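You operate a simulated robot arm through the tools that you are given. There is no shell and no other tool.

You are at the controls of a simulated two-armed robot. One attempt, no reset.

Task
Fill the coffee pot base to its line, fit the funnel in it and spoon in coffee.
Fine: water from the steel jug; take the funnel from the green cup and seat it in the base's neck; then spoon in ground coffee to between half and three quarters full; jug and spoon go back. Set down upright: steel jug.

Only the result counts: the job must be done as asked and must still hold three seconds after the hand-in. Knocking over, shifting, dropping, spilling or breaking anything else fails it.

Robot
Two 7-joint arms with two-finger parallel grippers on one trunk that stands fixed in place. Base frame: the origin is at the foot of the trunk, x ahead of it, y to its left, z up; the work surface is at about z = 0.91. Units: m, degrees, N and s.
The left shoulder is at [0.07, 0.134, 1.301], the right one opposite. With the tool pointing down near the work surface each hand reaches from about 0.1 to 0.64 m from the base axis, measured 20 degrees to its own side. Payload 1.57 kg a hand.
The tool frame of a hand sits at the grasp point between the pads (the TCP): z along the fingers, y along the line on which they close. The tips reach 0.03 m beyond it. The gripper opens to 0.08 m. The fingers are 0.017 m wide and 0.012 m thick; the gripper's body (0.04 by 0.082 m) begins 0.08 m behind the TCP.
Orientation is told as [roll, pitch, yaw] about the base's x, y, z axes, in that order, counted from this pose: with the fingers straight down and closing along the base's y, the tool's x points along the base's -x, its y along +y and its z along -z.

Tools
- The arms move only by the tool play_rows. It takes "left_motion", "right_motion" or both (then of equal length, played together; a hand with none holds still); each is a list of rows, each a list of 6 numbers: the shift along the tool's x, y, z in cm, then the turn, a rotation vector about the tool's x, y, z in degrees. In form: [[x, y, z, wx, wy, wz], ...]. A call has 1 to 20 rows; each row shifts and turns the commanded pose from where the row before left it, along the tool's axes as they then stand. "left_claw" and "right_claw" are, for a hand that has rows, the opening, from 0 (shut) to 1 (fully open), set as the call begins (left out, the last holds). Each row takes 0.2 s and may step no farther than 0.05 m and 8.6 degrees from the row before; otherwise, or with a gripper value out of range, the whole call is refused. Where a pose cannot be reached the arm comes as near as it can. A force on the tool above 40 N (or 10 N above the force at the start of the call, whichever is more), or a blocked arm, ends the call early, and 0.2 s more pass. Each finger travels about 0.153 m/s and halts on what it meets, pressing with about 39 N; the grip force reading is that of the motor and also rises with nothing between the fingers. The clock runs only during rows and for 0.2 s after the last one: add rows that do not move to give the fingers time. The reply holds the time, the measured pose of the TCP, the force on the tool along the base axes, the opening and the grip force, in the units named above and with some noise, with the torque about the TCP (base axes, N m) and any sound that the robot's microphone picked up, and new pictures: "pictures" is both (left out), scene, wrist or none (wrist: the cameras of the hands that moved).
- Cameras (640 x 400 px; columns grow to the right, rows downward): "scene" is now at [0.1162, 0.0528, 1.5231]; the picture's right is [0.63, -0.78, -0.00], its down [-0.50, -0.40, -0.77] and it looks along [0.60, 0.48, -0.64] (base axes); focal length 233 px, centre (320, 200). "left" rides on the left gripper at [0.072, 0.007, -0.122] in its tool frame; the picture's right is [-0.09, 1.00, 0.00], its down [-0.84, -0.08, -0.54] and it looks along [-0.54, -0.05, 0.84] (tool axes); focal length 238 px, centre (320, 200). "right" rides on the right gripper at [0.072, -0.007, -0.122] in its tool frame; the picture's right is [0.09, 1.00, 0.00], its down [-0.84, 0.08, -0.54] and it looks along [-0.54, 0.05, 0.84] (tool axes); focal length 238 px, centre (320, 200).
- slide_trunk(by): slides the trunk up (or, below 0, down) by that many m; the arms and the scene camera ride with it, the base frame stays. It gives what a move gives, with no picture.
- turn_head(pan, tilt): turns the head with the scene camera to pan (to the left, within 86 degrees either way) and tilt (down, from -29 to 69), counted from straight ahead of the robot. It gives what a move gives, and a new picture of the scene camera.
- locate(camera, pixels): for up to 12 pixels [column, row] of the newest picture of that camera ("zoom" is the newest enlarged one), the place [x, y, z] in the base frame of the surface seen there, good to about 0.003 m. It takes no simulated time.
- close_up(camera, box): a new picture of the part [left, top, right, bottom] of that camera's present view, enlarged. It takes no simulated time.
- sign_off(): hands the job in; it is judged then, once.

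Open the grippers and draw the arms clear of the work before you hand the job in, unless the task says otherwise.

The tools are called after ">>>" by a JSON object that holds its "api" and its "payload". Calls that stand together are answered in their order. play_rows: Moves the arms, as the interface text tells. Its arguments: {"type":"object","properties":{"left_motion":{"type":"array","items":{"type":"array","items":{"type":"number"}}},"left_claw":{"type":"number"},"right_motion":{"type":"array","items":{"type":"array","items":{"type":"number"}}},"right_claw":{"type":"number"},"pictures":{"type":"string","enum":["both","scene","wrist","none"]}},"required":[]} The other tools are called the same way: slide_trunk (by) slides the trunk up or down; turn_head (pan, tilt) turns the head that bears the scene camera; locate (camera, pixels) gives the place of the surface under pixels of a picture; close_up (camera, box) takes an enlarged picture of a part of a camera's view; sign_off () hands the job in.

At the start:

```text
time_s: 0.0
left_tcp_pos: [0.3207, 0.4334, 1.2914]
left_orientation: [0.0, 0.0, 0.0]
left_ft_force: [0.5, -0.2, -1.0]
left_ft_torque: [0.02, 0.04, 0.0]
left_width: 0.0801
left_grasp_force: 0.0
right_tcp_pos: [0.388, 0.0339, 1.2861]
right_orientation: [0.0, -0.1, 0.0]
right_ft_force: [0.4, 0.0, 0.0]
right_ft_torque: [0.03, -0.01, 0.02]
right_width: 0.0801
right_grasp_force: 0.2
trunk travel left (down, up): [-0.875, 0.065]
head pan, tilt: [38.7, 39.6]
```

scene: 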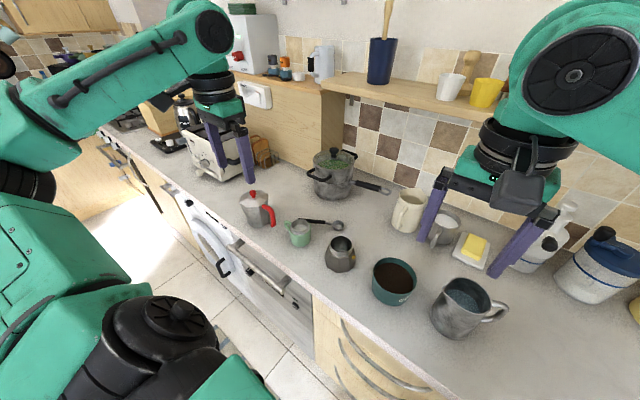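
right: 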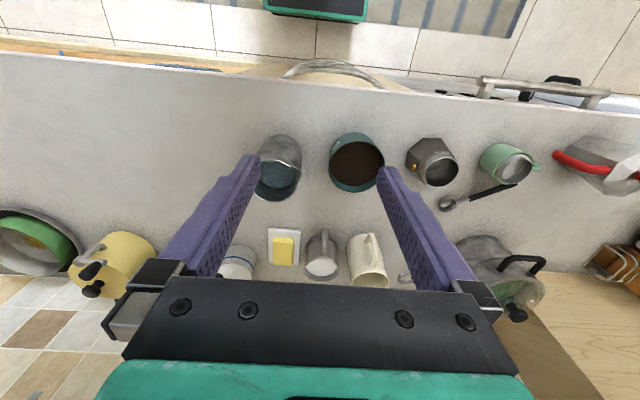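
left: 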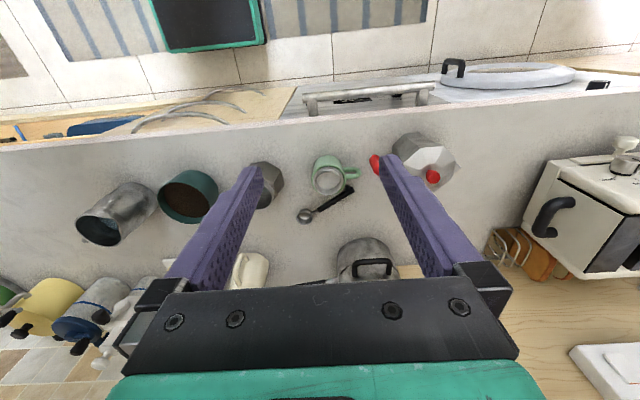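

The scene shows the steel jug (~465,305), the coffee bowl (~393,280), the pot base (~340,255), the green cup with the funnel (~299,233) and the spoon (~320,223). I take an enlarged view to see details.

>>> {"api": "close_up", "payload": {"camera": "scene", "box": [270, 190, 430, 290]}}

>>> {"api": "locate", "payload": {"camera": "scene", "pixels": [[340, 243], [340, 270], [299, 228], [300, 243], [338, 225], [305, 221], [393, 278], [466, 298], [455, 335], [500, 310], [323, 221], [395, 305]]}}

```text
4.00 times, centred on (350, 240) of scene
```

zoom: 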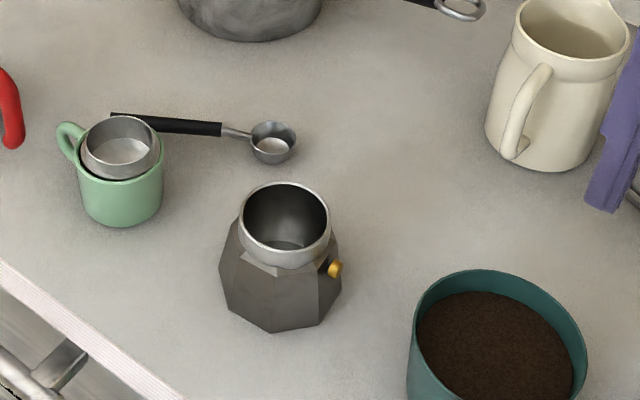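

```text
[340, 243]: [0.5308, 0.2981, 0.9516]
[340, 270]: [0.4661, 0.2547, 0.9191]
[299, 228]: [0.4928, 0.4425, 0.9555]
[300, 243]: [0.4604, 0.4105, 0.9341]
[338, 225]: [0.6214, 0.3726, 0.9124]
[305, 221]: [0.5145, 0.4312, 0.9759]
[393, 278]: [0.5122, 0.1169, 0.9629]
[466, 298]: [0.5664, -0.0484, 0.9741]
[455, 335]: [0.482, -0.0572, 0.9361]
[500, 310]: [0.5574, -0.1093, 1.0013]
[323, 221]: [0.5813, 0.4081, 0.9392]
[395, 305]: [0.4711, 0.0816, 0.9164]
```

The enlarged view shows the base with neck rim at zoom (284,225), funnel in the green cup at (120,145), spoon bowl at (272,140). I locate many points on it to map the geometry.

>>> {"api": "locate", "payload": {"camera": "zoom", "pixels": [[240, 215], [328, 215], [284, 185], [284, 262], [285, 235], [334, 270], [272, 148], [250, 135], [294, 135], [235, 131], [200, 128], [120, 116]]}}

>>> {"api": "locate", "payload": {"camera": "zoom", "pixels": [[82, 145], [158, 145], [120, 118], [120, 178], [118, 150], [68, 130], [120, 225], [415, 340], [585, 350], [490, 272], [500, 340], [284, 325]]}}

>>> {"api": "close_up", "payload": {"camera": "scene", "box": [400, 250, 560, 350]}}

```text
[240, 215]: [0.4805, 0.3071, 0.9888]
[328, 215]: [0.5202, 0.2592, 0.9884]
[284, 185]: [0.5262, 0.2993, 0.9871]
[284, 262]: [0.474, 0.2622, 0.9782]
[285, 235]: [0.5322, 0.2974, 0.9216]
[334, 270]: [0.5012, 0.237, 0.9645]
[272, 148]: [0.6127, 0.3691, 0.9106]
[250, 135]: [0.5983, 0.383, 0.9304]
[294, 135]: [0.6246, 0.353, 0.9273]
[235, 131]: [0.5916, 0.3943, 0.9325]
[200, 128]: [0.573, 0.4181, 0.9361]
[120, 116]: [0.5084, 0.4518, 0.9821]
```

```text
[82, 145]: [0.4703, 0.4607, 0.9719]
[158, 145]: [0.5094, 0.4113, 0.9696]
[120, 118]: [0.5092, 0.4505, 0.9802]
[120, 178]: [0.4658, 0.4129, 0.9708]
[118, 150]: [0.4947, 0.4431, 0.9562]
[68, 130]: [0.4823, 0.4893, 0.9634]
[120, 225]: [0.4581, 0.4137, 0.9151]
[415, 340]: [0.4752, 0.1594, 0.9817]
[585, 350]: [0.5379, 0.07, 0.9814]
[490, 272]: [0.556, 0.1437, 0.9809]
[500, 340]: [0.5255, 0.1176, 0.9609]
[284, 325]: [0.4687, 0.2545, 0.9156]
```

```text
4.00 times, centred on (480, 300) of scene
```

zoom: 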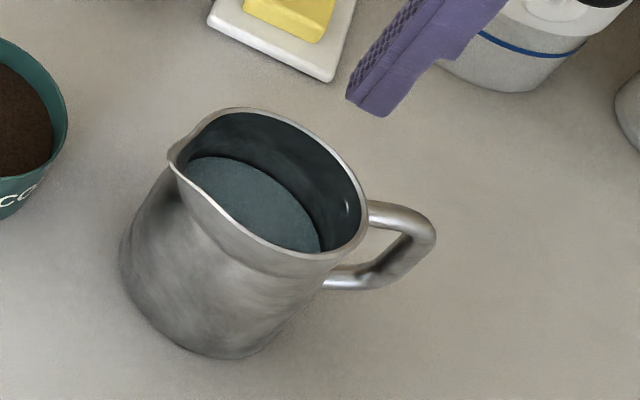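

The jug's spout is at zoom (172,160), its handle at (410,240). I locate its rim, handle and spout.

>>> {"api": "locate", "payload": {"camera": "zoom", "pixels": [[172, 160], [245, 109], [320, 160], [362, 215], [330, 256], [245, 235], [255, 190], [400, 210], [432, 238], [385, 278], [200, 340], [300, 330]]}}

>>> {"api": "close_up", "payload": {"camera": "right", "box": [240, 110, 560, 310]}}

>>> {"api": "close_up", "payload": {"camera": "left", "box": [240, 110, 480, 260]}}

```text
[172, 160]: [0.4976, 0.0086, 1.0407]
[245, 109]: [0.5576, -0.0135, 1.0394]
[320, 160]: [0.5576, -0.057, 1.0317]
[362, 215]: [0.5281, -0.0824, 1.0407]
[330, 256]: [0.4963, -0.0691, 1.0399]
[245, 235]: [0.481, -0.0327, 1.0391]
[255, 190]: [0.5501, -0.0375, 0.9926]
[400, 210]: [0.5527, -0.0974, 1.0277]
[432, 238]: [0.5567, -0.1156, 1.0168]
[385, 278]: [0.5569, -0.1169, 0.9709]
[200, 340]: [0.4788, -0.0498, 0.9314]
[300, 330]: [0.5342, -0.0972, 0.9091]
```

```text
2.00 times, centred on (400, 210) of right
```

zoom: 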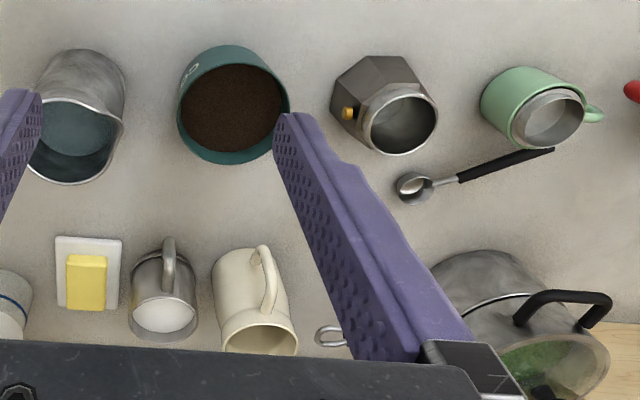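

```text
2.67 times, centred on (360, 185) of left
```

zoom: 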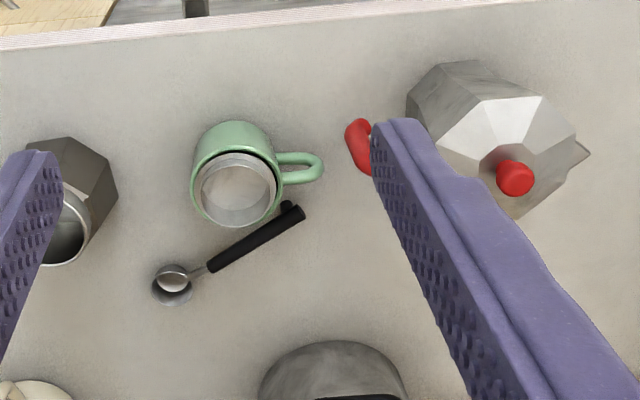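

I zoom tightly onto the pot base's neck (around 341,245) to find the fill line inside, and onto the funnel in the cup and the spoon.

>>> {"api": "close_up", "payload": {"camera": "scene", "box": [321, 232, 361, 257]}}

>>> {"api": "close_up", "payload": {"camera": "scene", "box": [280, 212, 328, 242]}}

>>> {"api": "close_up", "payload": {"camera": "left", "box": [288, 140, 368, 190]}}

>>> {"api": "close_up", "payload": {"camera": "right", "box": [400, 130, 480, 180]}}

```text
16.00 times, centred on (341, 244) of scene
```

zoom: 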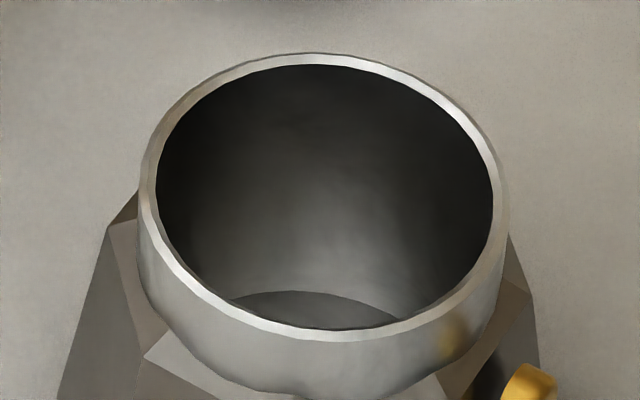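

```text
13.33 times, centred on (304, 227) of scene
```

zoom: 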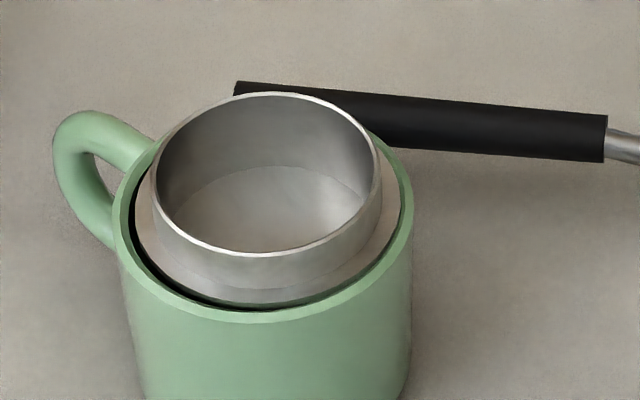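

```text
8.00 times, centred on (328, 165) of left
```

zoom: 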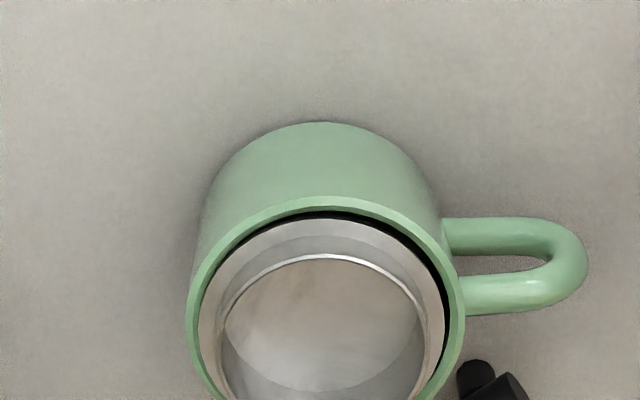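

```text
8.00 times, centred on (440, 155) of right
```

zoom: 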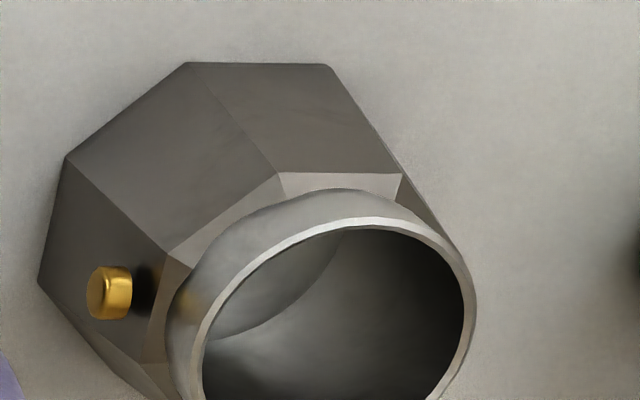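

No fill line is visible inside from here; the funnel has a raised ring above a wider flange inside the cup. I take tight zooms again and measure each.

>>> {"api": "close_up", "payload": {"camera": "scene", "box": [280, 212, 328, 242]}}

>>> {"api": "locate", "payload": {"camera": "zoom", "pixels": [[270, 95], [158, 170], [378, 175], [265, 252], [260, 200], [260, 290], [150, 200], [392, 230], [250, 316], [125, 200], [410, 220], [250, 85]]}}

>>> {"api": "locate", "payload": {"camera": "zoom", "pixels": [[245, 88], [300, 100], [400, 125], [500, 135], [600, 145], [630, 145], [70, 150], [100, 225], [260, 310], [260, 330]]}}

```text
13.33 times, centred on (304, 227) of scene
```

zoom: 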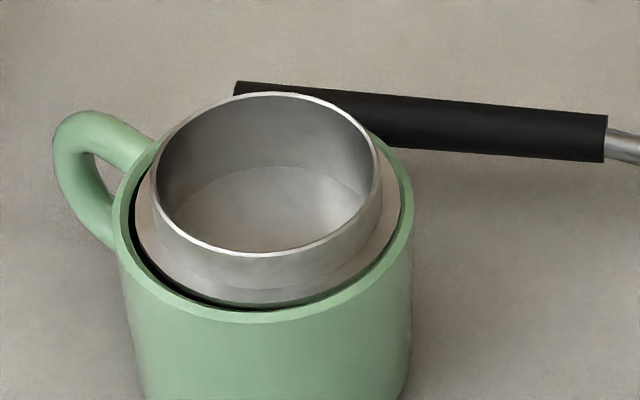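

```text
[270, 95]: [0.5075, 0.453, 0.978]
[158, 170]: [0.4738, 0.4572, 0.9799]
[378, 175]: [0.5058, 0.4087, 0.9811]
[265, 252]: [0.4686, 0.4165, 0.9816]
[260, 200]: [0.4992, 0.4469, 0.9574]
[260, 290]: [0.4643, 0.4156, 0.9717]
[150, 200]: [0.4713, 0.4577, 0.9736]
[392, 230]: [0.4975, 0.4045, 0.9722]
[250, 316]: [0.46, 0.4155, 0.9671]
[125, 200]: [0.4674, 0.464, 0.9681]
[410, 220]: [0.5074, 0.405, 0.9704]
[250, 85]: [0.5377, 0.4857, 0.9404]
```

```text
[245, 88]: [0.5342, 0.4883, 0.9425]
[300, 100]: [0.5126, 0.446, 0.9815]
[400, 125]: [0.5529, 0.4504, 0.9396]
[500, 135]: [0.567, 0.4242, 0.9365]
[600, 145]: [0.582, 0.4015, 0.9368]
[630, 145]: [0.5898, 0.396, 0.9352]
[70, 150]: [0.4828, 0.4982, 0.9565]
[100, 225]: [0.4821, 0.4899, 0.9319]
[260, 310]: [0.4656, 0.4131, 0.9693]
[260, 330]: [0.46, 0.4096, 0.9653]
```

The scene shows the base neck centred near (0.500, 0.282, 0.988) with no visible line. I move the left hand so its camera looks down into the neck from nearer.

>>> {"api": "play_rows", "payload": {"left_motion": [[-1.5, -2.55, 2.8, 0, 0, 0], [-1.5, -2.55, 2.8, 0, 0, 0], [-1.5, -2.55, 2.8, 0, 0, 0], [-1.5, -2.55, 2.8, 0, 0, 0], [-1.5, -2.55, 2.8, 0, 0, 0], [-1.5, -2.55, 2.8, 0, 0, 0]], "pictures": "wrist"}}

```text
time_s: 1.4
left_tcp_pos: [0.4124, 0.2803, 1.1229]
left_orientation: [0.0, 0.1, 0.0]
left_ft_force: [0.3, -0.1, 0.6]
left_ft_torque: [0.01, 0.02, 0.01]
left_width: 0.08
left_grasp_force: 0.1
right_tcp_pos: [0.3898, 0.033, 1.2855]
right_orientation: [0.0, 0.1, 0.0]
right_ft_force: [-0.3, -0.5, 0.1]
right_ft_torque: [0.0, 0.0, 0.0]
right_width: 0.0799
right_grasp_force: 0.2
trunk travel left (down, up): [-0.875, 0.065]
head pan, tilt: [38.7, 39.6]
```

left: 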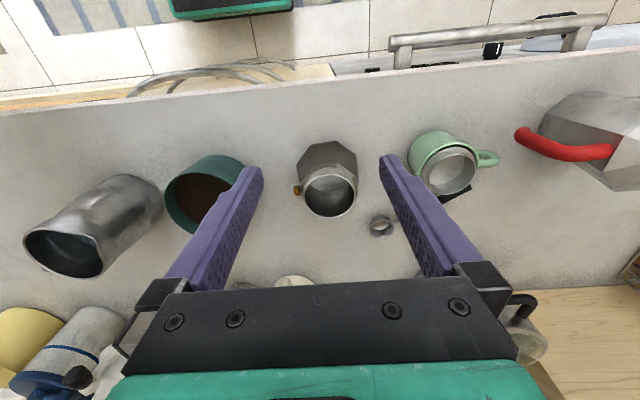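

The pot base is at (330,190) in the left view; I zoom into its opening.

>>> {"api": "close_up", "payload": {"camera": "left", "box": [290, 165, 370, 215]}}

>>> {"api": "close_up", "payload": {"camera": "left", "box": [400, 130, 496, 190]}}

>>> {"api": "close_up", "payload": {"camera": "left", "box": [20, 170, 180, 270]}}

```text
8.00 times, centred on (330, 190) of left
```

zoom: 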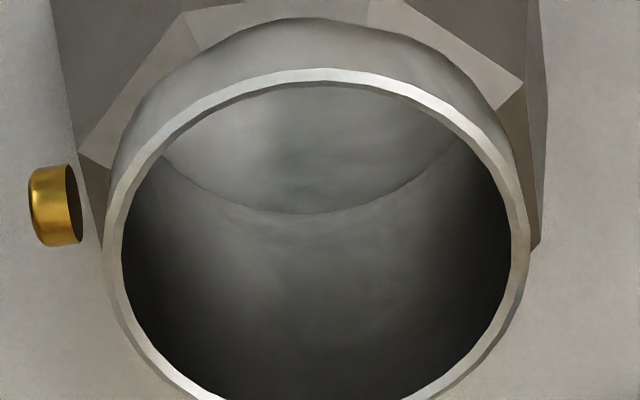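

```text
6.67 times, centred on (448, 160) of left
```

zoom: 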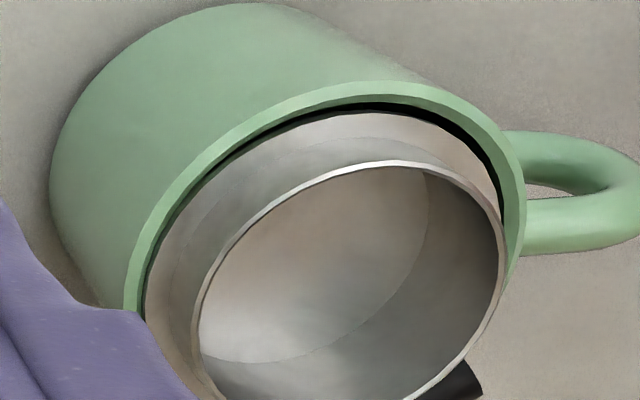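

```text
4.00 times, centred on (100, 220) of left
```

zoom: 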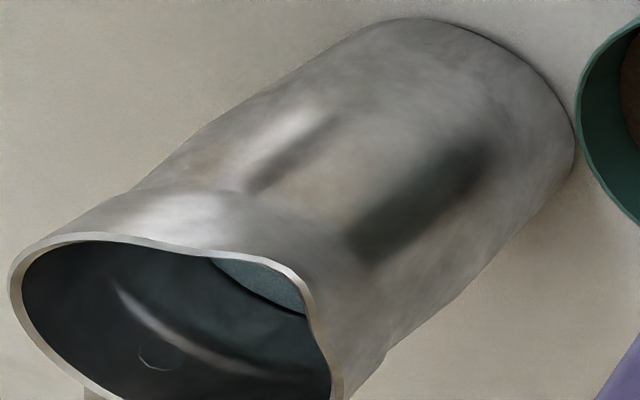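

From this angle only the far wall and floor are visible. I move forward and pitch the hand so the camera looks straight down/backward into the neck to see the remaining wall.

>>> {"api": "play_rows", "payload": {"left_motion": [[-4, 0, 0, 0, 0, 0], [-4, 0, 0, 0, 0, 0], [0, 0, 0, 0, 8, 0], [0, 0, 0, 0, 8, 0], [0, 0, 0, 0, 8, 0], [0, 0, 0, 0, 8, 0], [0, 0, 0, 0, 8, 0]], "pictures": "wrist"}}

```text
time_s: 3.0
left_tcp_pos: [0.4286, 0.2884, 1.1376]
left_orientation: [0.1, 40.0, 0.1]
left_ft_force: [-0.1, -0.8, 0.1]
left_ft_torque: [0.0, 0.0, -0.01]
left_width: 0.0801
left_grasp_force: 0.2
left hand out of reach, approached as far as the arm can: row 5, 6, 7
right_tcp_pos: [0.3878, 0.0349, 1.2871]
right_orientation: [-0.1, 0.0, 0.0]
right_ft_force: [-1.3, 0.9, 0.0]
right_ft_torque: [0.05, 0.0, 0.0]
right_width: 0.08
right_grasp_force: 0.0
trunk travel left (down, up): [-0.875, 0.065]
head pan, tilt: [38.7, 39.6]
```

left: 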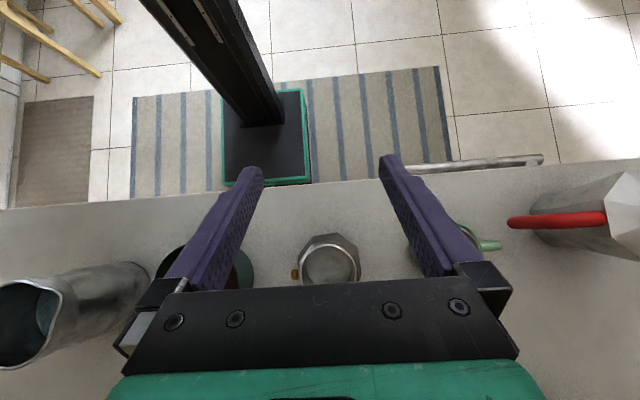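

The arm hit its reach limit, but the neck is visible at (330,265). I zoom in.

>>> {"api": "close_up", "payload": {"camera": "left", "box": [290, 235, 370, 285]}}

```text
8.00 times, centred on (330, 260) of left
```

zoom: 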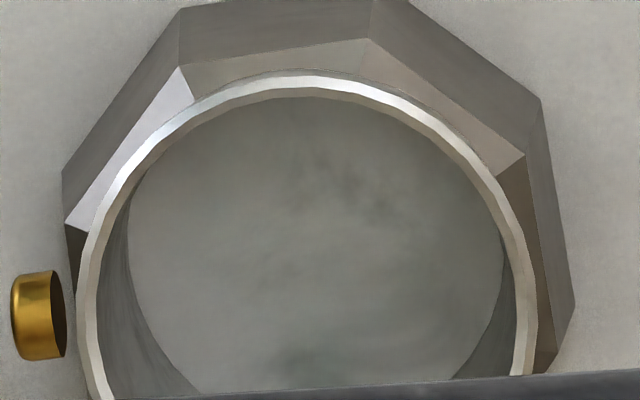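

The view shows floor and smooth side walls only. I level the hand again and raise it a bit, then yaw it so the camera can look from the other sides.

>>> {"api": "play_rows", "payload": {"left_motion": [[0, 0, 0, 0, -8, 0], [0, 0, 0, 0, -8, 0], [0, 0, 0, 0, -8, 0], [0, 0, 0, 0, -8, 0], [0, 0, 0, 0, -8, 0], [0, 0, 0, 0, 0, 0]], "pictures": "none"}}

```text
time_s: 4.4
left_tcp_pos: [0.43, 0.2875, 1.1374]
left_orientation: [0.1, 0.0, 0.1]
left_ft_force: [-0.1, -0.3, -0.6]
left_ft_torque: [0.02, 0.02, 0.03]
left_width: 0.0798
left_grasp_force: 0.1
right_tcp_pos: [0.389, 0.034, 1.2859]
right_orientation: [0.0, 0.0, 0.0]
right_ft_force: [0.0, 0.5, 0.0]
right_ft_torque: [-0.01, 0.02, 0.01]
right_width: 0.0803
right_grasp_force: 0.1
trunk travel left (down, up): [-0.875, 0.065]
head pan, tilt: [38.7, 39.6]
```

Commanded pose resets to the reached one. I move over the pot and yaw by −90° so the camera looks from the left side to the valve-side wall.

>>> {"api": "play_rows", "payload": {"left_motion": [[-3.5, 1, 1, 0, 0, 0], [-3.5, 1, 1, 0, 0, 0], [0, 0, 0, 0, 0, 8.2], [0, 0, 0, 0, 0, 8.2], [0, 0, 0, 0, 0, 8.2], [0, 0, 0, 0, 0, 8.2], [0, 0, 0, 0, 0, 8.2], [0, 0, 0, 0, 0, 8.2], [0, 0, 0, 0, 0, 8.2], [0, 0, 0, 0, 0, 8.2], [0, 0, 0, 0, 0, 8.2], [0, 0, 0, 0, 0, 8.2], [0, 0, 0, 0, 0, 8.2]], "pictures": "wrist"}}

```text
time_s: 7.2
left_tcp_pos: [0.4989, 0.3075, 1.1172]
left_orientation: [0.0, 0.0, -90.5]
left_ft_force: [0.1, 0.0, 0.5]
left_ft_torque: [0.0, 0.01, 0.0]
left_width: 0.08
left_grasp_force: 0.1
right_tcp_pos: [0.3881, 0.0337, 1.2864]
right_orientation: [0.0, 0.1, 0.0]
right_ft_force: [0.3, -0.2, -0.6]
right_ft_torque: [-0.02, -0.02, 0.01]
right_width: 0.0803
right_grasp_force: 0.1
trunk travel left (down, up): [-0.875, 0.065]
head pan, tilt: [38.7, 39.6]
```

left: 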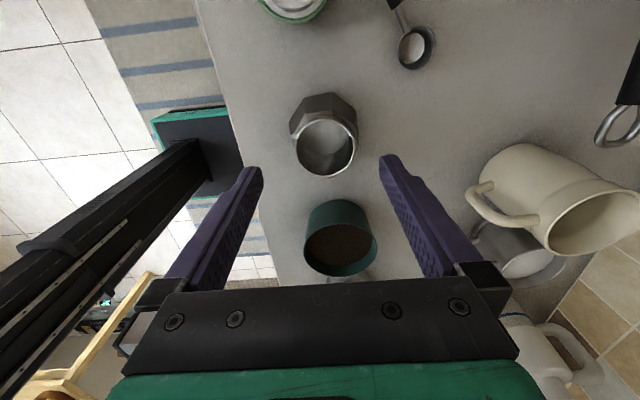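

The pot neck now appears at (326,145), viewed from the left side. I zoom in and also on the spoon.

>>> {"api": "close_up", "payload": {"camera": "left", "box": [284, 115, 364, 165]}}

>>> {"api": "close_up", "payload": {"camera": "left", "box": [370, 0, 466, 60]}}

>>> {"api": "close_up", "payload": {"camera": "left", "box": [284, 190, 396, 260]}}

```text
8.00 times, centred on (324, 140) of left
```

zoom: 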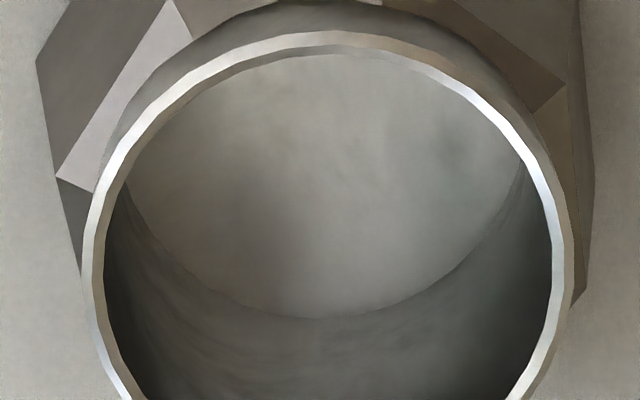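

```text
6.67 times, centred on (418, 30) of left
```

zoom: 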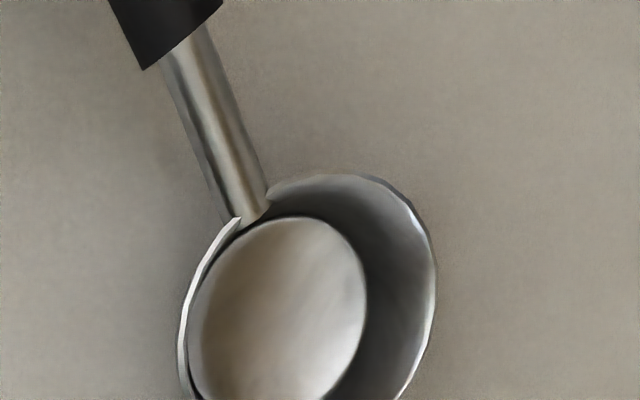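

```text
5.71 times, centred on (340, 225) of left
```

zoom: 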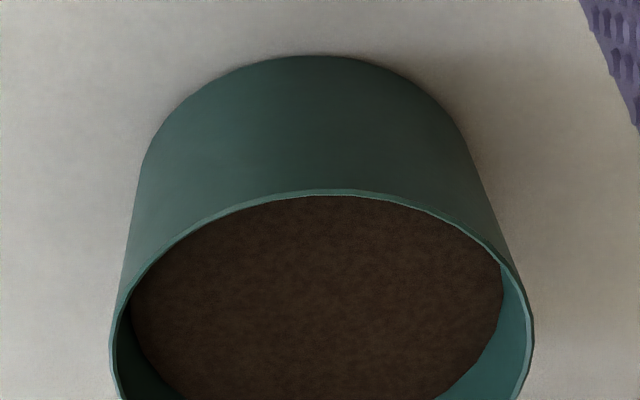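

The valve-side wall also shows no line so far; I zoom a bit lower and measure floor and rim points.

>>> {"api": "close_up", "payload": {"camera": "left", "box": [284, 130, 364, 180]}}

>>> {"api": "locate", "payload": {"camera": "zoom", "pixels": [[320, 100], [320, 190], [320, 250], [320, 300], [320, 340], [95, 150], [555, 150], [320, 362], [150, 150], [480, 140], [320, 210]]}}

```text
8.00 times, centred on (324, 155) of left
```

zoom: 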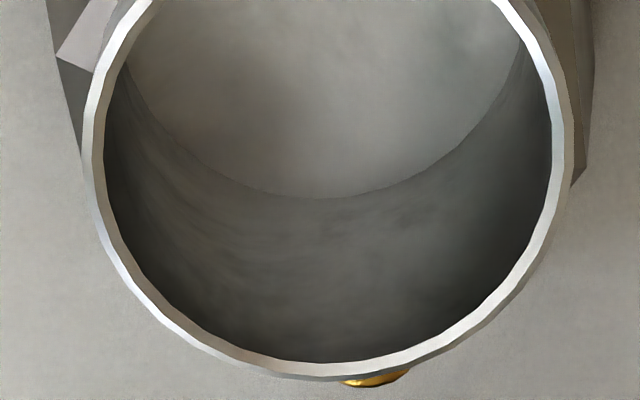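

```text
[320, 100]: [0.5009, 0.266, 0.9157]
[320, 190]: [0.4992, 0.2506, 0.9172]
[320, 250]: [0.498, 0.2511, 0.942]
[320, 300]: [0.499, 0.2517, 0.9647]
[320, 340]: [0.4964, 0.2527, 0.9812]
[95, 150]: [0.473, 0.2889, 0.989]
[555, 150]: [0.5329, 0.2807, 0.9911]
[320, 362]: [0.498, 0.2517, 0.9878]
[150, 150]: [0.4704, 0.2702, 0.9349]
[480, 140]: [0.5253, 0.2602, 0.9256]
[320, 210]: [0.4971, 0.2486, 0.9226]
```

Floor is at z≈0.916 with inner radius ≈0.031; still no line. I yaw a further −80° to view the robot-side wall.

>>> {"api": "play_rows", "payload": {"left_motion": [[0, 0, 0, 0, 0, 8], [0, 0, 0, 0, 0, 8], [0, 0, 0, 0, 0, 8], [0, 0, 0, 0, 0, 8], [0, 0, 0, 0, 0, 8], [0, 0, 0, 0, 0, 8], [0, 0, 0, 0, 0, 8], [0, 0, 0, 0, 0, 8], [0, 0, 0, 0, 0, 8], [0, 0, 0, 0, 0, 8]], "pictures": "wrist"}}

```text
time_s: 9.4
left_tcp_pos: [0.4987, 0.3081, 1.1169]
left_orientation: [0.0, 0.0, -170.5]
left_ft_force: [0.1, -0.3, 0.1]
left_ft_torque: [0.01, -0.01, 0.03]
left_width: 0.0798
left_grasp_force: 0.1
right_tcp_pos: [0.3884, 0.0337, 1.2866]
right_orientation: [0.0, 0.0, 0.0]
right_ft_force: [0.9, -0.4, 0.5]
right_ft_torque: [-0.02, 0.01, -0.02]
right_width: 0.0803
right_grasp_force: 0.1
trunk travel left (down, up): [-0.875, 0.065]
head pan, tilt: [38.7, 39.6]
```

left: 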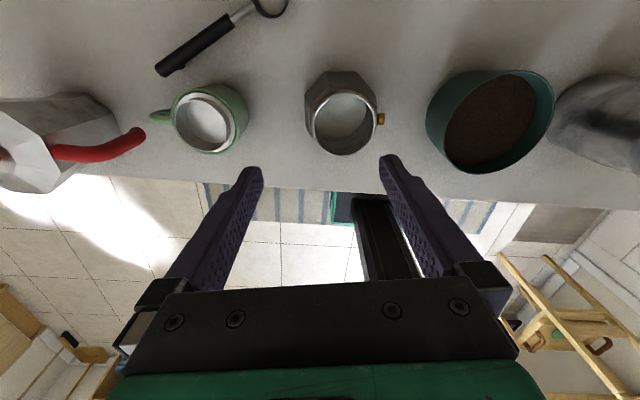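

The yaw of −170° was reachable; the pot is now at (342,120) viewed from the far side. I zoom in, and also on the funnel cup and coffee bowl.

>>> {"api": "close_up", "payload": {"camera": "left", "box": [302, 105, 382, 155]}}

>>> {"api": "close_up", "payload": {"camera": "left", "box": [150, 80, 262, 150]}}

>>> {"api": "close_up", "payload": {"camera": "left", "box": [130, 0, 290, 100]}}

```text
8.00 times, centred on (342, 130) of left
```

zoom: 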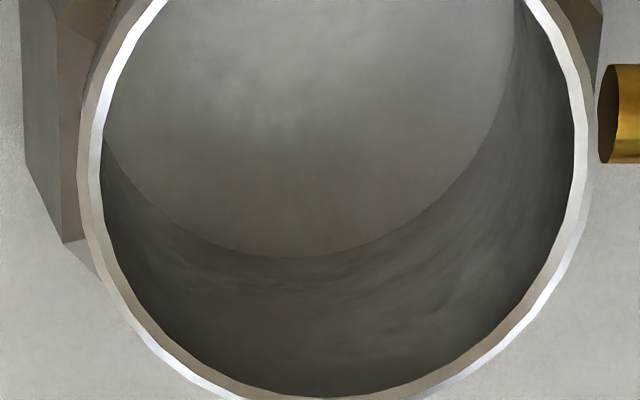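

```text
5.71 times, centred on (206, 115) of left
```

zoom: 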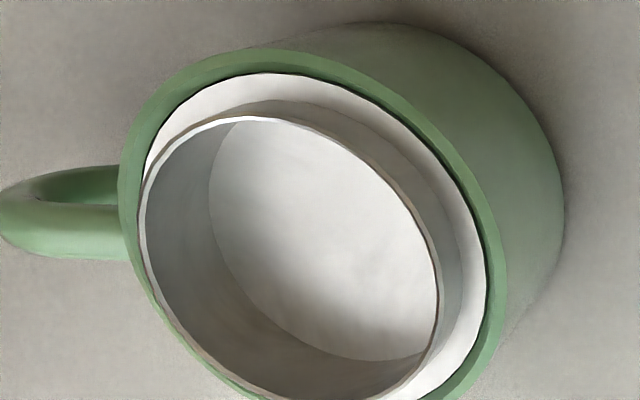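

```text
4.00 times, centred on (210, 50) of left
```

zoom: 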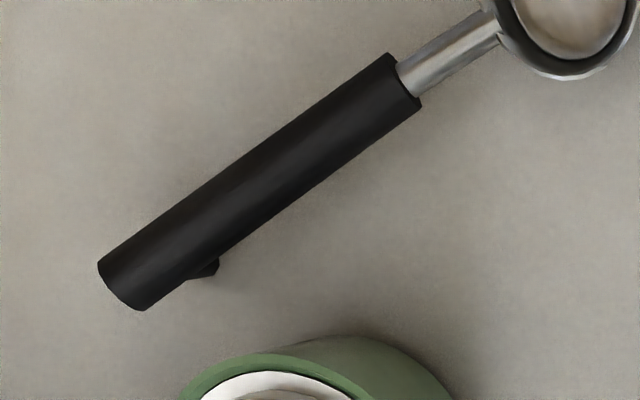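

No drawn line exists on any inner wall, so the valve height serves as the line. I measure the valve precisely from this view and the scene camera.

>>> {"api": "close_up", "payload": {"camera": "left", "box": [360, 100, 400, 125]}}

>>> {"api": "locate", "payload": {"camera": "left", "pixels": [[381, 114], [381, 119], [381, 124], [342, 75], [345, 100]]}}

>>> {"api": "close_up", "payload": {"camera": "scene", "box": [320, 235, 368, 265]}}

```text
16.00 times, centred on (380, 112) of left
```

zoom: 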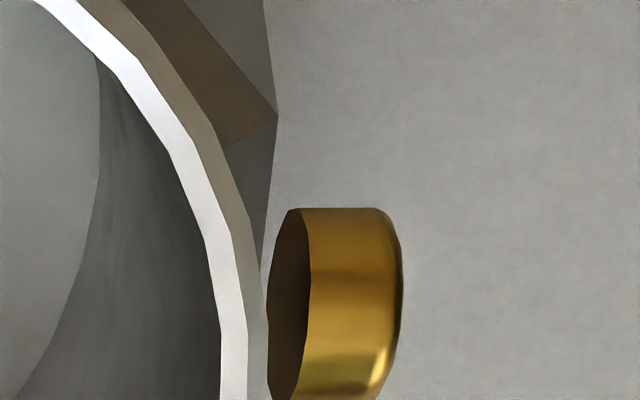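

```text
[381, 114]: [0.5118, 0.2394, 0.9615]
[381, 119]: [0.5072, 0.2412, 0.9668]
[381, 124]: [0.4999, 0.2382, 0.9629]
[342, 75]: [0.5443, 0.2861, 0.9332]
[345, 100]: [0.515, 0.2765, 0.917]
```

```text
13.33 times, centred on (344, 250) of scene
```

zoom: 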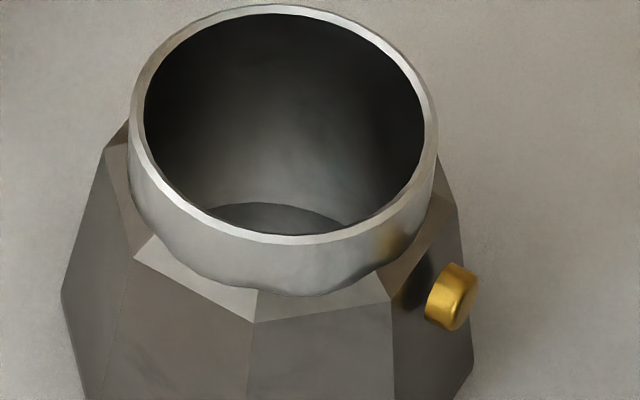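

>>> {"api": "locate", "payload": {"camera": "zoom", "pixels": [[462, 268], [462, 295], [462, 312], [470, 290], [440, 300], [440, 325], [140, 100], [425, 150], [280, 8], [285, 240], [255, 322], [160, 250]]}}

```text
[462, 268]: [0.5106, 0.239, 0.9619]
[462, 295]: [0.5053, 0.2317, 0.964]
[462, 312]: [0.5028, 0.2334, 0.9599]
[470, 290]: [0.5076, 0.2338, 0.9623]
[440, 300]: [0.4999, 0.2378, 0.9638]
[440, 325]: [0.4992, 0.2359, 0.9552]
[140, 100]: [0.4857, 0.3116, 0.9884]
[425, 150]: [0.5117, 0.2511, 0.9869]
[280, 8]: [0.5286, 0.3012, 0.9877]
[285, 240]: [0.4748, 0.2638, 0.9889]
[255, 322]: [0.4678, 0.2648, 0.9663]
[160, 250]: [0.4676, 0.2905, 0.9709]
```

The valve centre is at about z = 0.961. I take one very tight zoom on the inner wall at that height in case a thin engraved line is there.

>>> {"api": "close_up", "payload": {"camera": "left", "box": [322, 130, 362, 155]}}

>>> {"api": "close_up", "payload": {"camera": "left", "box": [355, 100, 379, 115]}}

>>> {"api": "close_up", "payload": {"camera": "scene", "box": [329, 236, 353, 251]}}

```text
16.00 times, centred on (342, 142) of left
```

zoom: 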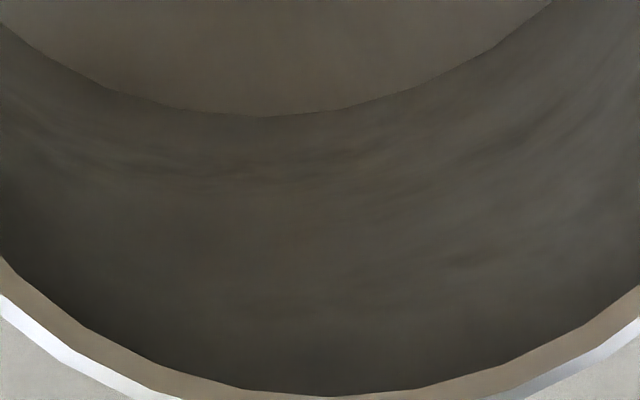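

```text
16.00 times, centred on (367, 108) of left
```

zoom: 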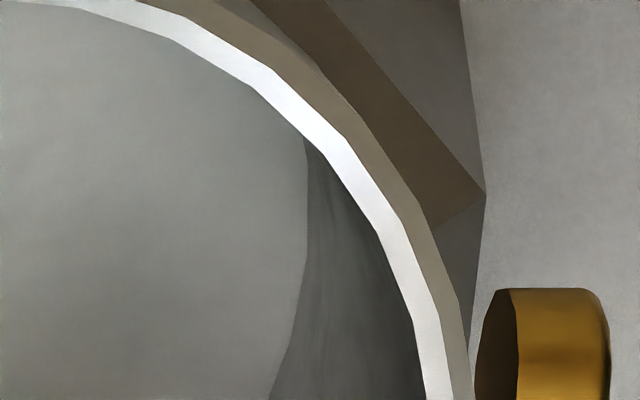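

```text
16.00 times, centred on (341, 244) of scene
```

zoom: 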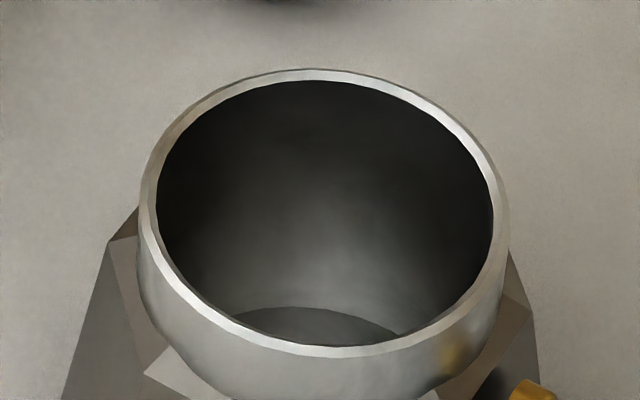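

No line is drawn, so I'll fill to the valve level. I bring the left hand back up and away (un-yawing) to its start spot while keeping the right still.

>>> {"api": "play_rows", "payload": {"left_motion": [[0, 0, -3, 0, 0, -8.5], [0, 0, -3, 0, 0, -8.5], [0, 0, -3, 0, 0, -8.5], [0, 0, -3, 0, 0, -8.5], [0, 0, -3, 0, 0, -8.5], [0, 0, 0, 0, 0, -8.5], [0, 0, 0, 0, 0, -8.5], [0, 0, 0, 0, 0, -8.5], [0, 0, 0, 0, 0, -8.5], [0, 0, 0, 0, 0, -8.5], [0, 0, 0, 0, 0, -8.5], [0, 0, 0, 0, 0, -8.5], [0, 0, 0, 0, 0, -8.5], [0, 0, 0, 0, 0, -8.5], [0, 0, 0, 0, 0, -8.5], [0, 0, 0, 0, 0, -8.5], [0, 0, 0, 0, 0, -8.5], [0, 0, 0, 0, 0, -8.5], [0, 0, 0, 0, 0, -8.5], [0, 0, 0, 0, 0, -8.5]], "pictures": "none"}}

>>> {"api": "close_up", "payload": {"camera": "right", "box": [200, 110, 360, 210]}}

>>> {"api": "close_up", "payload": {"camera": "scene", "box": [430, 265, 526, 325]}}

```text
time_s: 13.6
left_tcp_pos: [0.4983, 0.3082, 1.2672]
left_orientation: [0.0, 0.0, 0.0]
left_ft_force: [0.3, 0.5, 0.5]
left_ft_torque: [0.03, 0.0, 0.03]
left_width: 0.0801
left_grasp_force: 0.0
right_tcp_pos: [0.3874, 0.0341, 1.287]
right_orientation: [0.1, 0.0, 0.0]
right_ft_force: [0.0, -0.6, -0.7]
right_ft_torque: [0.01, -0.02, 0.01]
right_width: 0.08
right_grasp_force: 0.0
trunk travel left (down, up): [-0.875, 0.065]
head pan, tilt: [38.7, 39.6]
```

```text
4.00 times, centred on (280, 160) of right
```

zoom: 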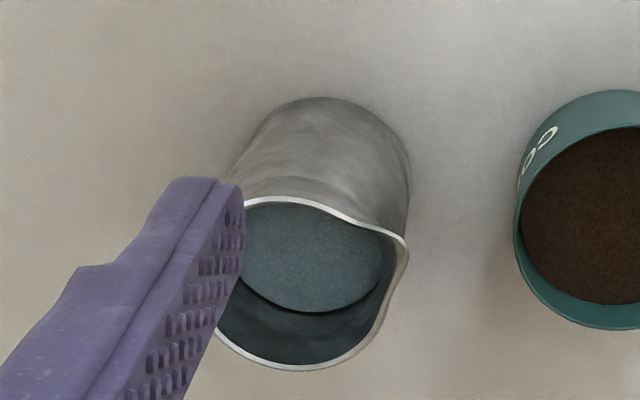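

```text
6.67 times, centred on (478, 295) of scene
```

zoom: 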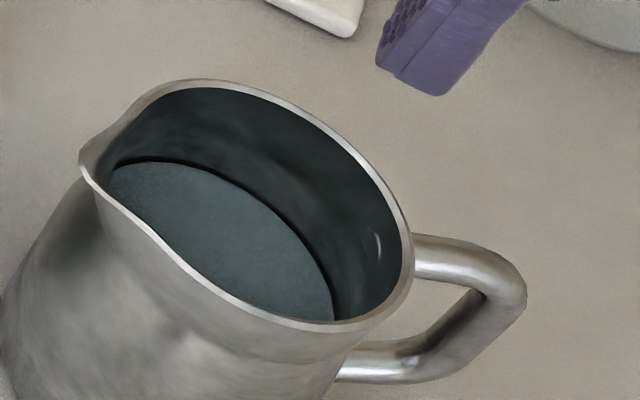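

I locate points along the jug's handle in this zoom, and neighbouring objects in the scene that the right hand must avoid.

>>> {"api": "locate", "payload": {"camera": "zoom", "pixels": [[430, 240], [470, 255], [515, 275], [525, 300], [500, 310], [470, 340], [420, 378], [370, 378], [415, 270], [370, 350], [450, 275], [490, 295]]}}

>>> {"api": "locate", "payload": {"camera": "scene", "pixels": [[473, 248], [460, 262], [490, 270], [540, 245], [525, 270], [560, 215], [600, 270], [580, 300], [615, 240], [445, 225], [440, 245], [405, 225]]}}

```text
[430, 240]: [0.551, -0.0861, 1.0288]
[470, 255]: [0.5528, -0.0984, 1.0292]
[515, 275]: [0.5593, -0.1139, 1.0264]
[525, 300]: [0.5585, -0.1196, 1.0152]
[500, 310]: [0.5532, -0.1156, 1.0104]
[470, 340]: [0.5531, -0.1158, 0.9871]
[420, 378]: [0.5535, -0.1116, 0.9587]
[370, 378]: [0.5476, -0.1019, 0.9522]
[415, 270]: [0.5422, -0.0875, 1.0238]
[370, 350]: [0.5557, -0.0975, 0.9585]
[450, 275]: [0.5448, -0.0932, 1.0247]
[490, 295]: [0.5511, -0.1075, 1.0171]
```

```text
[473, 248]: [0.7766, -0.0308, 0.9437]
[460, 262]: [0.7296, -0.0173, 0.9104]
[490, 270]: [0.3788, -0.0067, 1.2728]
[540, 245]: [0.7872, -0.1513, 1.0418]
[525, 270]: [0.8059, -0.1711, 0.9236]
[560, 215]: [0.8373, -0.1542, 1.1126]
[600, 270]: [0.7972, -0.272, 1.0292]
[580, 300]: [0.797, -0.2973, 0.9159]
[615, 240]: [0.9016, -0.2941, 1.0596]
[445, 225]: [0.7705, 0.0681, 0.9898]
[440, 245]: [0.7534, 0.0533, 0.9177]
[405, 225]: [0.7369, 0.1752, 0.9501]
```

The handle's vertical tube stands near (0.558, −0.118) between z 0.963 and 1.018. I withdraw the left hand to its start spot while turning the right hand to yaw 25.5° and pitch −50° (pointing forward-left and 40° down).

>>> {"api": "play_rows", "payload": {"left_motion": [[1.98, 1.58, -0.26, 0, 0, 0], [1.98, 1.58, -0.26, 0, 0, 0], [1.98, 1.58, -0.26, 0, 0, 0], [1.98, 1.58, -0.26, 0, 0, 0], [1.98, 1.58, -0.26, 0, 0, 0], [1.98, 1.58, -0.26, 0, 0, 0], [1.98, 1.58, -0.26, 0, 0, 0], [1.98, 1.58, -0.26, 0, 0, 0], [1.98, 1.58, -0.26, 0, 0, 0]], "right_motion": [[0, 0, 0, 0, 0, -8.5], [0, 0, 0, 0, 0, -8.5], [0, 0, 0, 0, 0, -8.5], [0, 0, 0, 0, -8.33, 0], [0, 0, 0, 0, -8.33, 0], [0, 0, 0, 0, -8.33, 0], [0, 0, 0, 0, -8.33, 0], [0, 0, 0, 0, -8.33, 0], [0, 0, 0, 0, -8.35, 0]], "right_claw": 0.45, "pictures": "both"}}

```text
time_s: 15.6
left_tcp_pos: [0.3194, 0.4506, 1.2905]
left_orientation: [-0.1, 0.0, -0.4]
left_ft_force: [-0.4, 0.1, 0.0]
left_ft_torque: [0.04, -0.02, -0.01]
left_width: 0.0799
left_grasp_force: 0.1
right_tcp_pos: [0.3863, 0.0338, 1.2871]
right_orientation: [0.0, -50.2, 25.5]
right_ft_force: [0.1, -0.3, 0.3]
right_ft_torque: [0.01, -0.04, 0.0]
right_width: 0.0361
right_grasp_force: 0.1
trunk travel left (down, up): [-0.875, 0.065]
head pan, tilt: [38.7, 39.6]
```

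scene: 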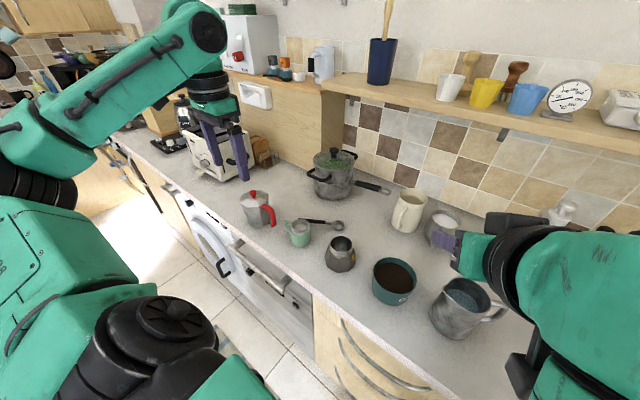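
right: 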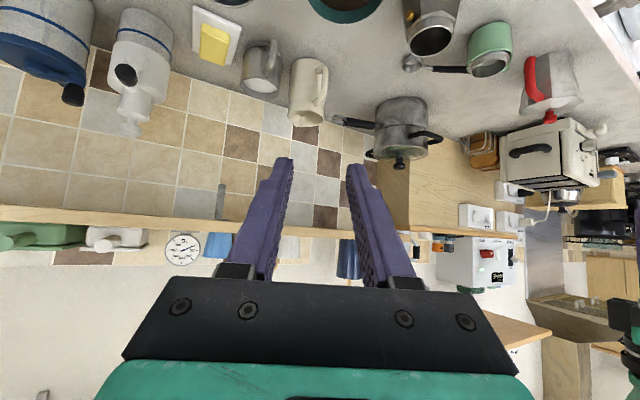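
left: 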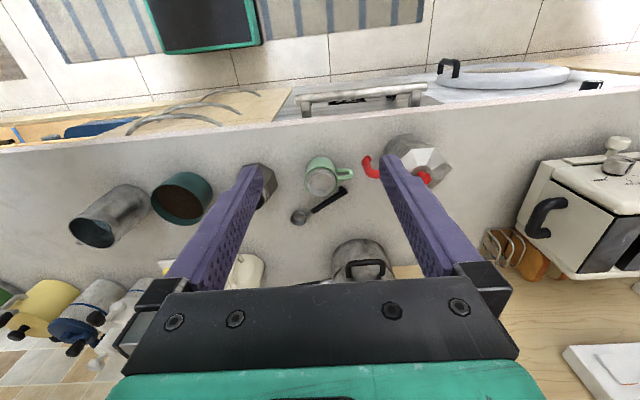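

The right hand reached the wanted orientation. I now move it to the pre-grasp spot 0.12 m behind the handle along its approach.

>>> {"api": "play_rows", "payload": {"right_motion": [[2.4, -3.01, 1.94, 0, 0, 0], [2.4, -3.01, 1.94, 0, 0, 0], [2.4, -3.01, 1.94, 0, 0, 0], [2.4, -3.01, 1.94, 0, 0, 0], [2.4, -3.01, 1.94, 0, 0, 0], [2.4, -3.01, 1.94, 0, 0, 0], [2.4, -3.01, 1.94, 0, 0, 0]], "pictures": "both"}}

```text
time_s: 17.2
left_tcp_pos: [0.3219, 0.4493, 1.29]
left_orientation: [0.0, -0.1, -0.2]
left_ft_force: [-0.4, -0.8, -0.6]
left_ft_torque: [0.03, -0.01, -0.04]
left_width: 0.0801
left_grasp_force: 0.0
right_tcp_pos: [0.4798, -0.1574, 1.0688]
right_orientation: [0.1, -50.1, 25.5]
right_ft_force: [0.7, -0.7, 0.7]
right_ft_torque: [0.01, 0.0, 0.06]
right_width: 0.0363
right_grasp_force: 0.1
right hand out of reach, approached as far as the arm can: row 1
trunk travel left (down, up): [-0.875, 0.065]
head pan, tilt: [38.7, 39.6]
```

scene: 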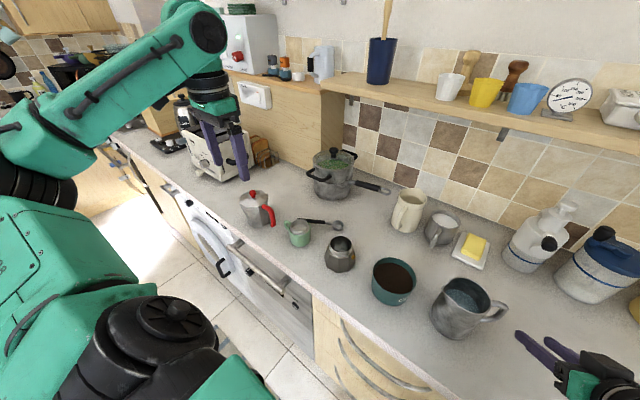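
right: 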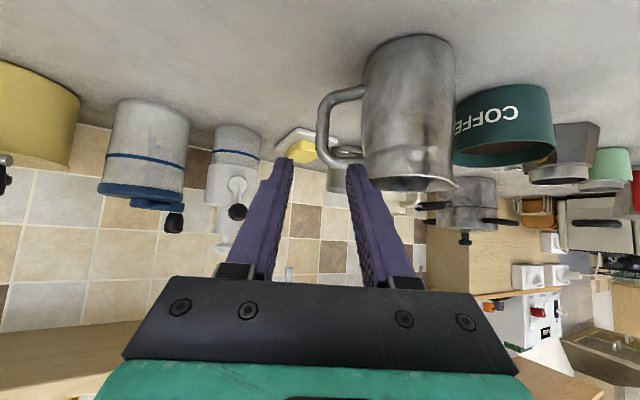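

The handle appears at (325,125) in the right view. I zoom and locate the tube to refine the grasp point.

>>> {"api": "close_up", "payload": {"camera": "right", "box": [290, 60, 402, 130]}}

>>> {"api": "locate", "payload": {"camera": "right", "pixels": [[322, 112], [322, 125], [323, 138], [340, 96], [355, 92], [340, 153], [355, 157], [328, 125], [317, 125], [440, 190]]}}

>>> {"api": "close_up", "payload": {"camera": "scene", "box": [440, 270, 552, 340]}}

```text
5.71 times, centred on (346, 95) of right
```

zoom: 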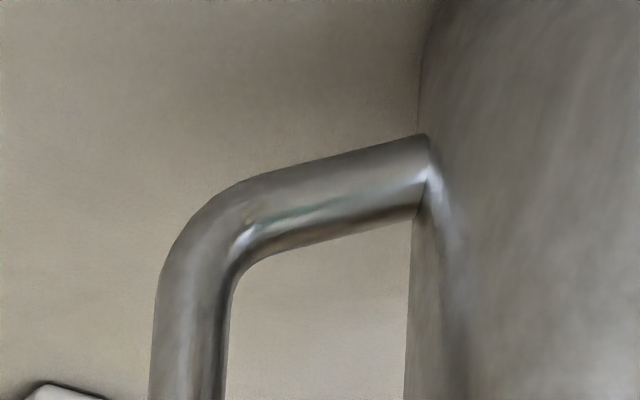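

```text
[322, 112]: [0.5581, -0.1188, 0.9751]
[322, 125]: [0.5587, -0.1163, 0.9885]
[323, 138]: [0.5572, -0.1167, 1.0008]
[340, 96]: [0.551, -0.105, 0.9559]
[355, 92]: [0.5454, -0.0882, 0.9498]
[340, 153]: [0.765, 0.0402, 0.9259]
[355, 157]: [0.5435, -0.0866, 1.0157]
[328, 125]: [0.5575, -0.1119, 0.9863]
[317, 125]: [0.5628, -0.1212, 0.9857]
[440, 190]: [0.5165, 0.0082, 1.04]
```

```text
5.71 times, centred on (496, 305) of scene
```

zoom: 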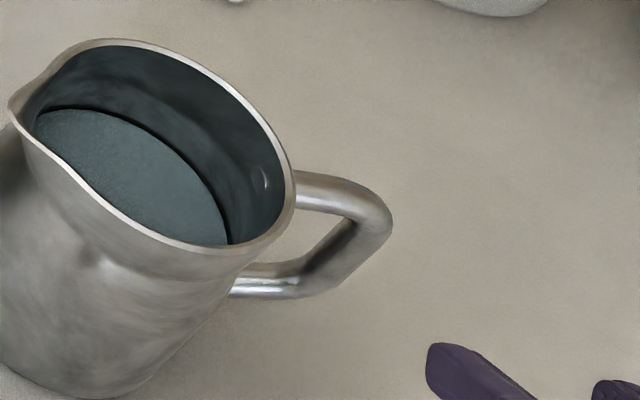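

Refined tube centre ≈(0.561, −0.1165), mid-height 0.99; lateral error only 2 mm. I advance 12 cm along the approach with the claw at 0.036 m.

>>> {"api": "play_rows", "payload": {"right_motion": [[0.05, 0.05, 2, 0, 0, 0], [0.05, 0.05, 2, 0, 0, 0], [0.05, 0.05, 2, 0, 0, 0], [0.05, 0.05, 2, 0, 0, 0], [0, 0, 2, 0, 0, 0], [0, 0, 2, 0, 0, 0]], "right_claw": 0.45, "pictures": "both"}}

```text
time_s: 18.6
left_tcp_pos: [0.3214, 0.4511, 1.2903]
left_orientation: [0.1, -0.1, -0.1]
left_ft_force: [-0.3, 0.0, 0.6]
left_ft_torque: [0.0, 0.0, 0.01]
left_width: 0.08
left_grasp_force: 0.1
right_tcp_pos: [0.5595, -0.1156, 0.9907]
right_orientation: [-0.1, -50.0, 25.5]
right_ft_force: [0.3, 0.5, 0.2]
right_ft_torque: [0.03, 0.02, 0.0]
right_width: 0.0359
right_grasp_force: 0.0
trunk travel left (down, up): [-0.875, 0.065]
head pan, tilt: [38.7, 39.6]
```

scene: 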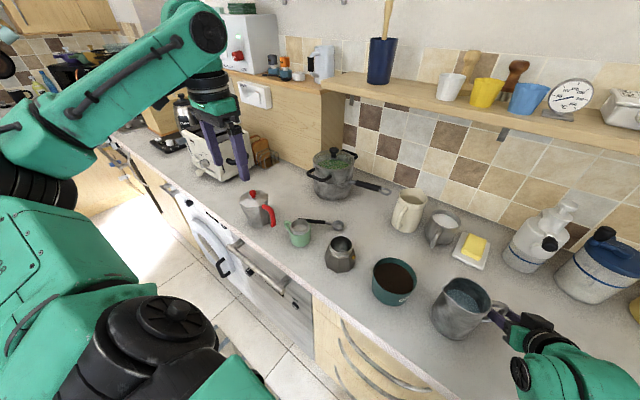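
right: 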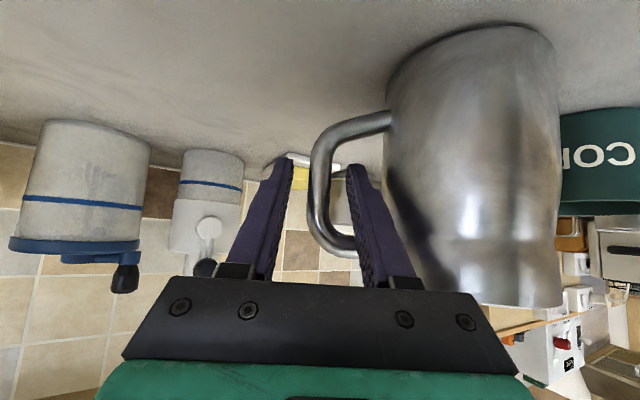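

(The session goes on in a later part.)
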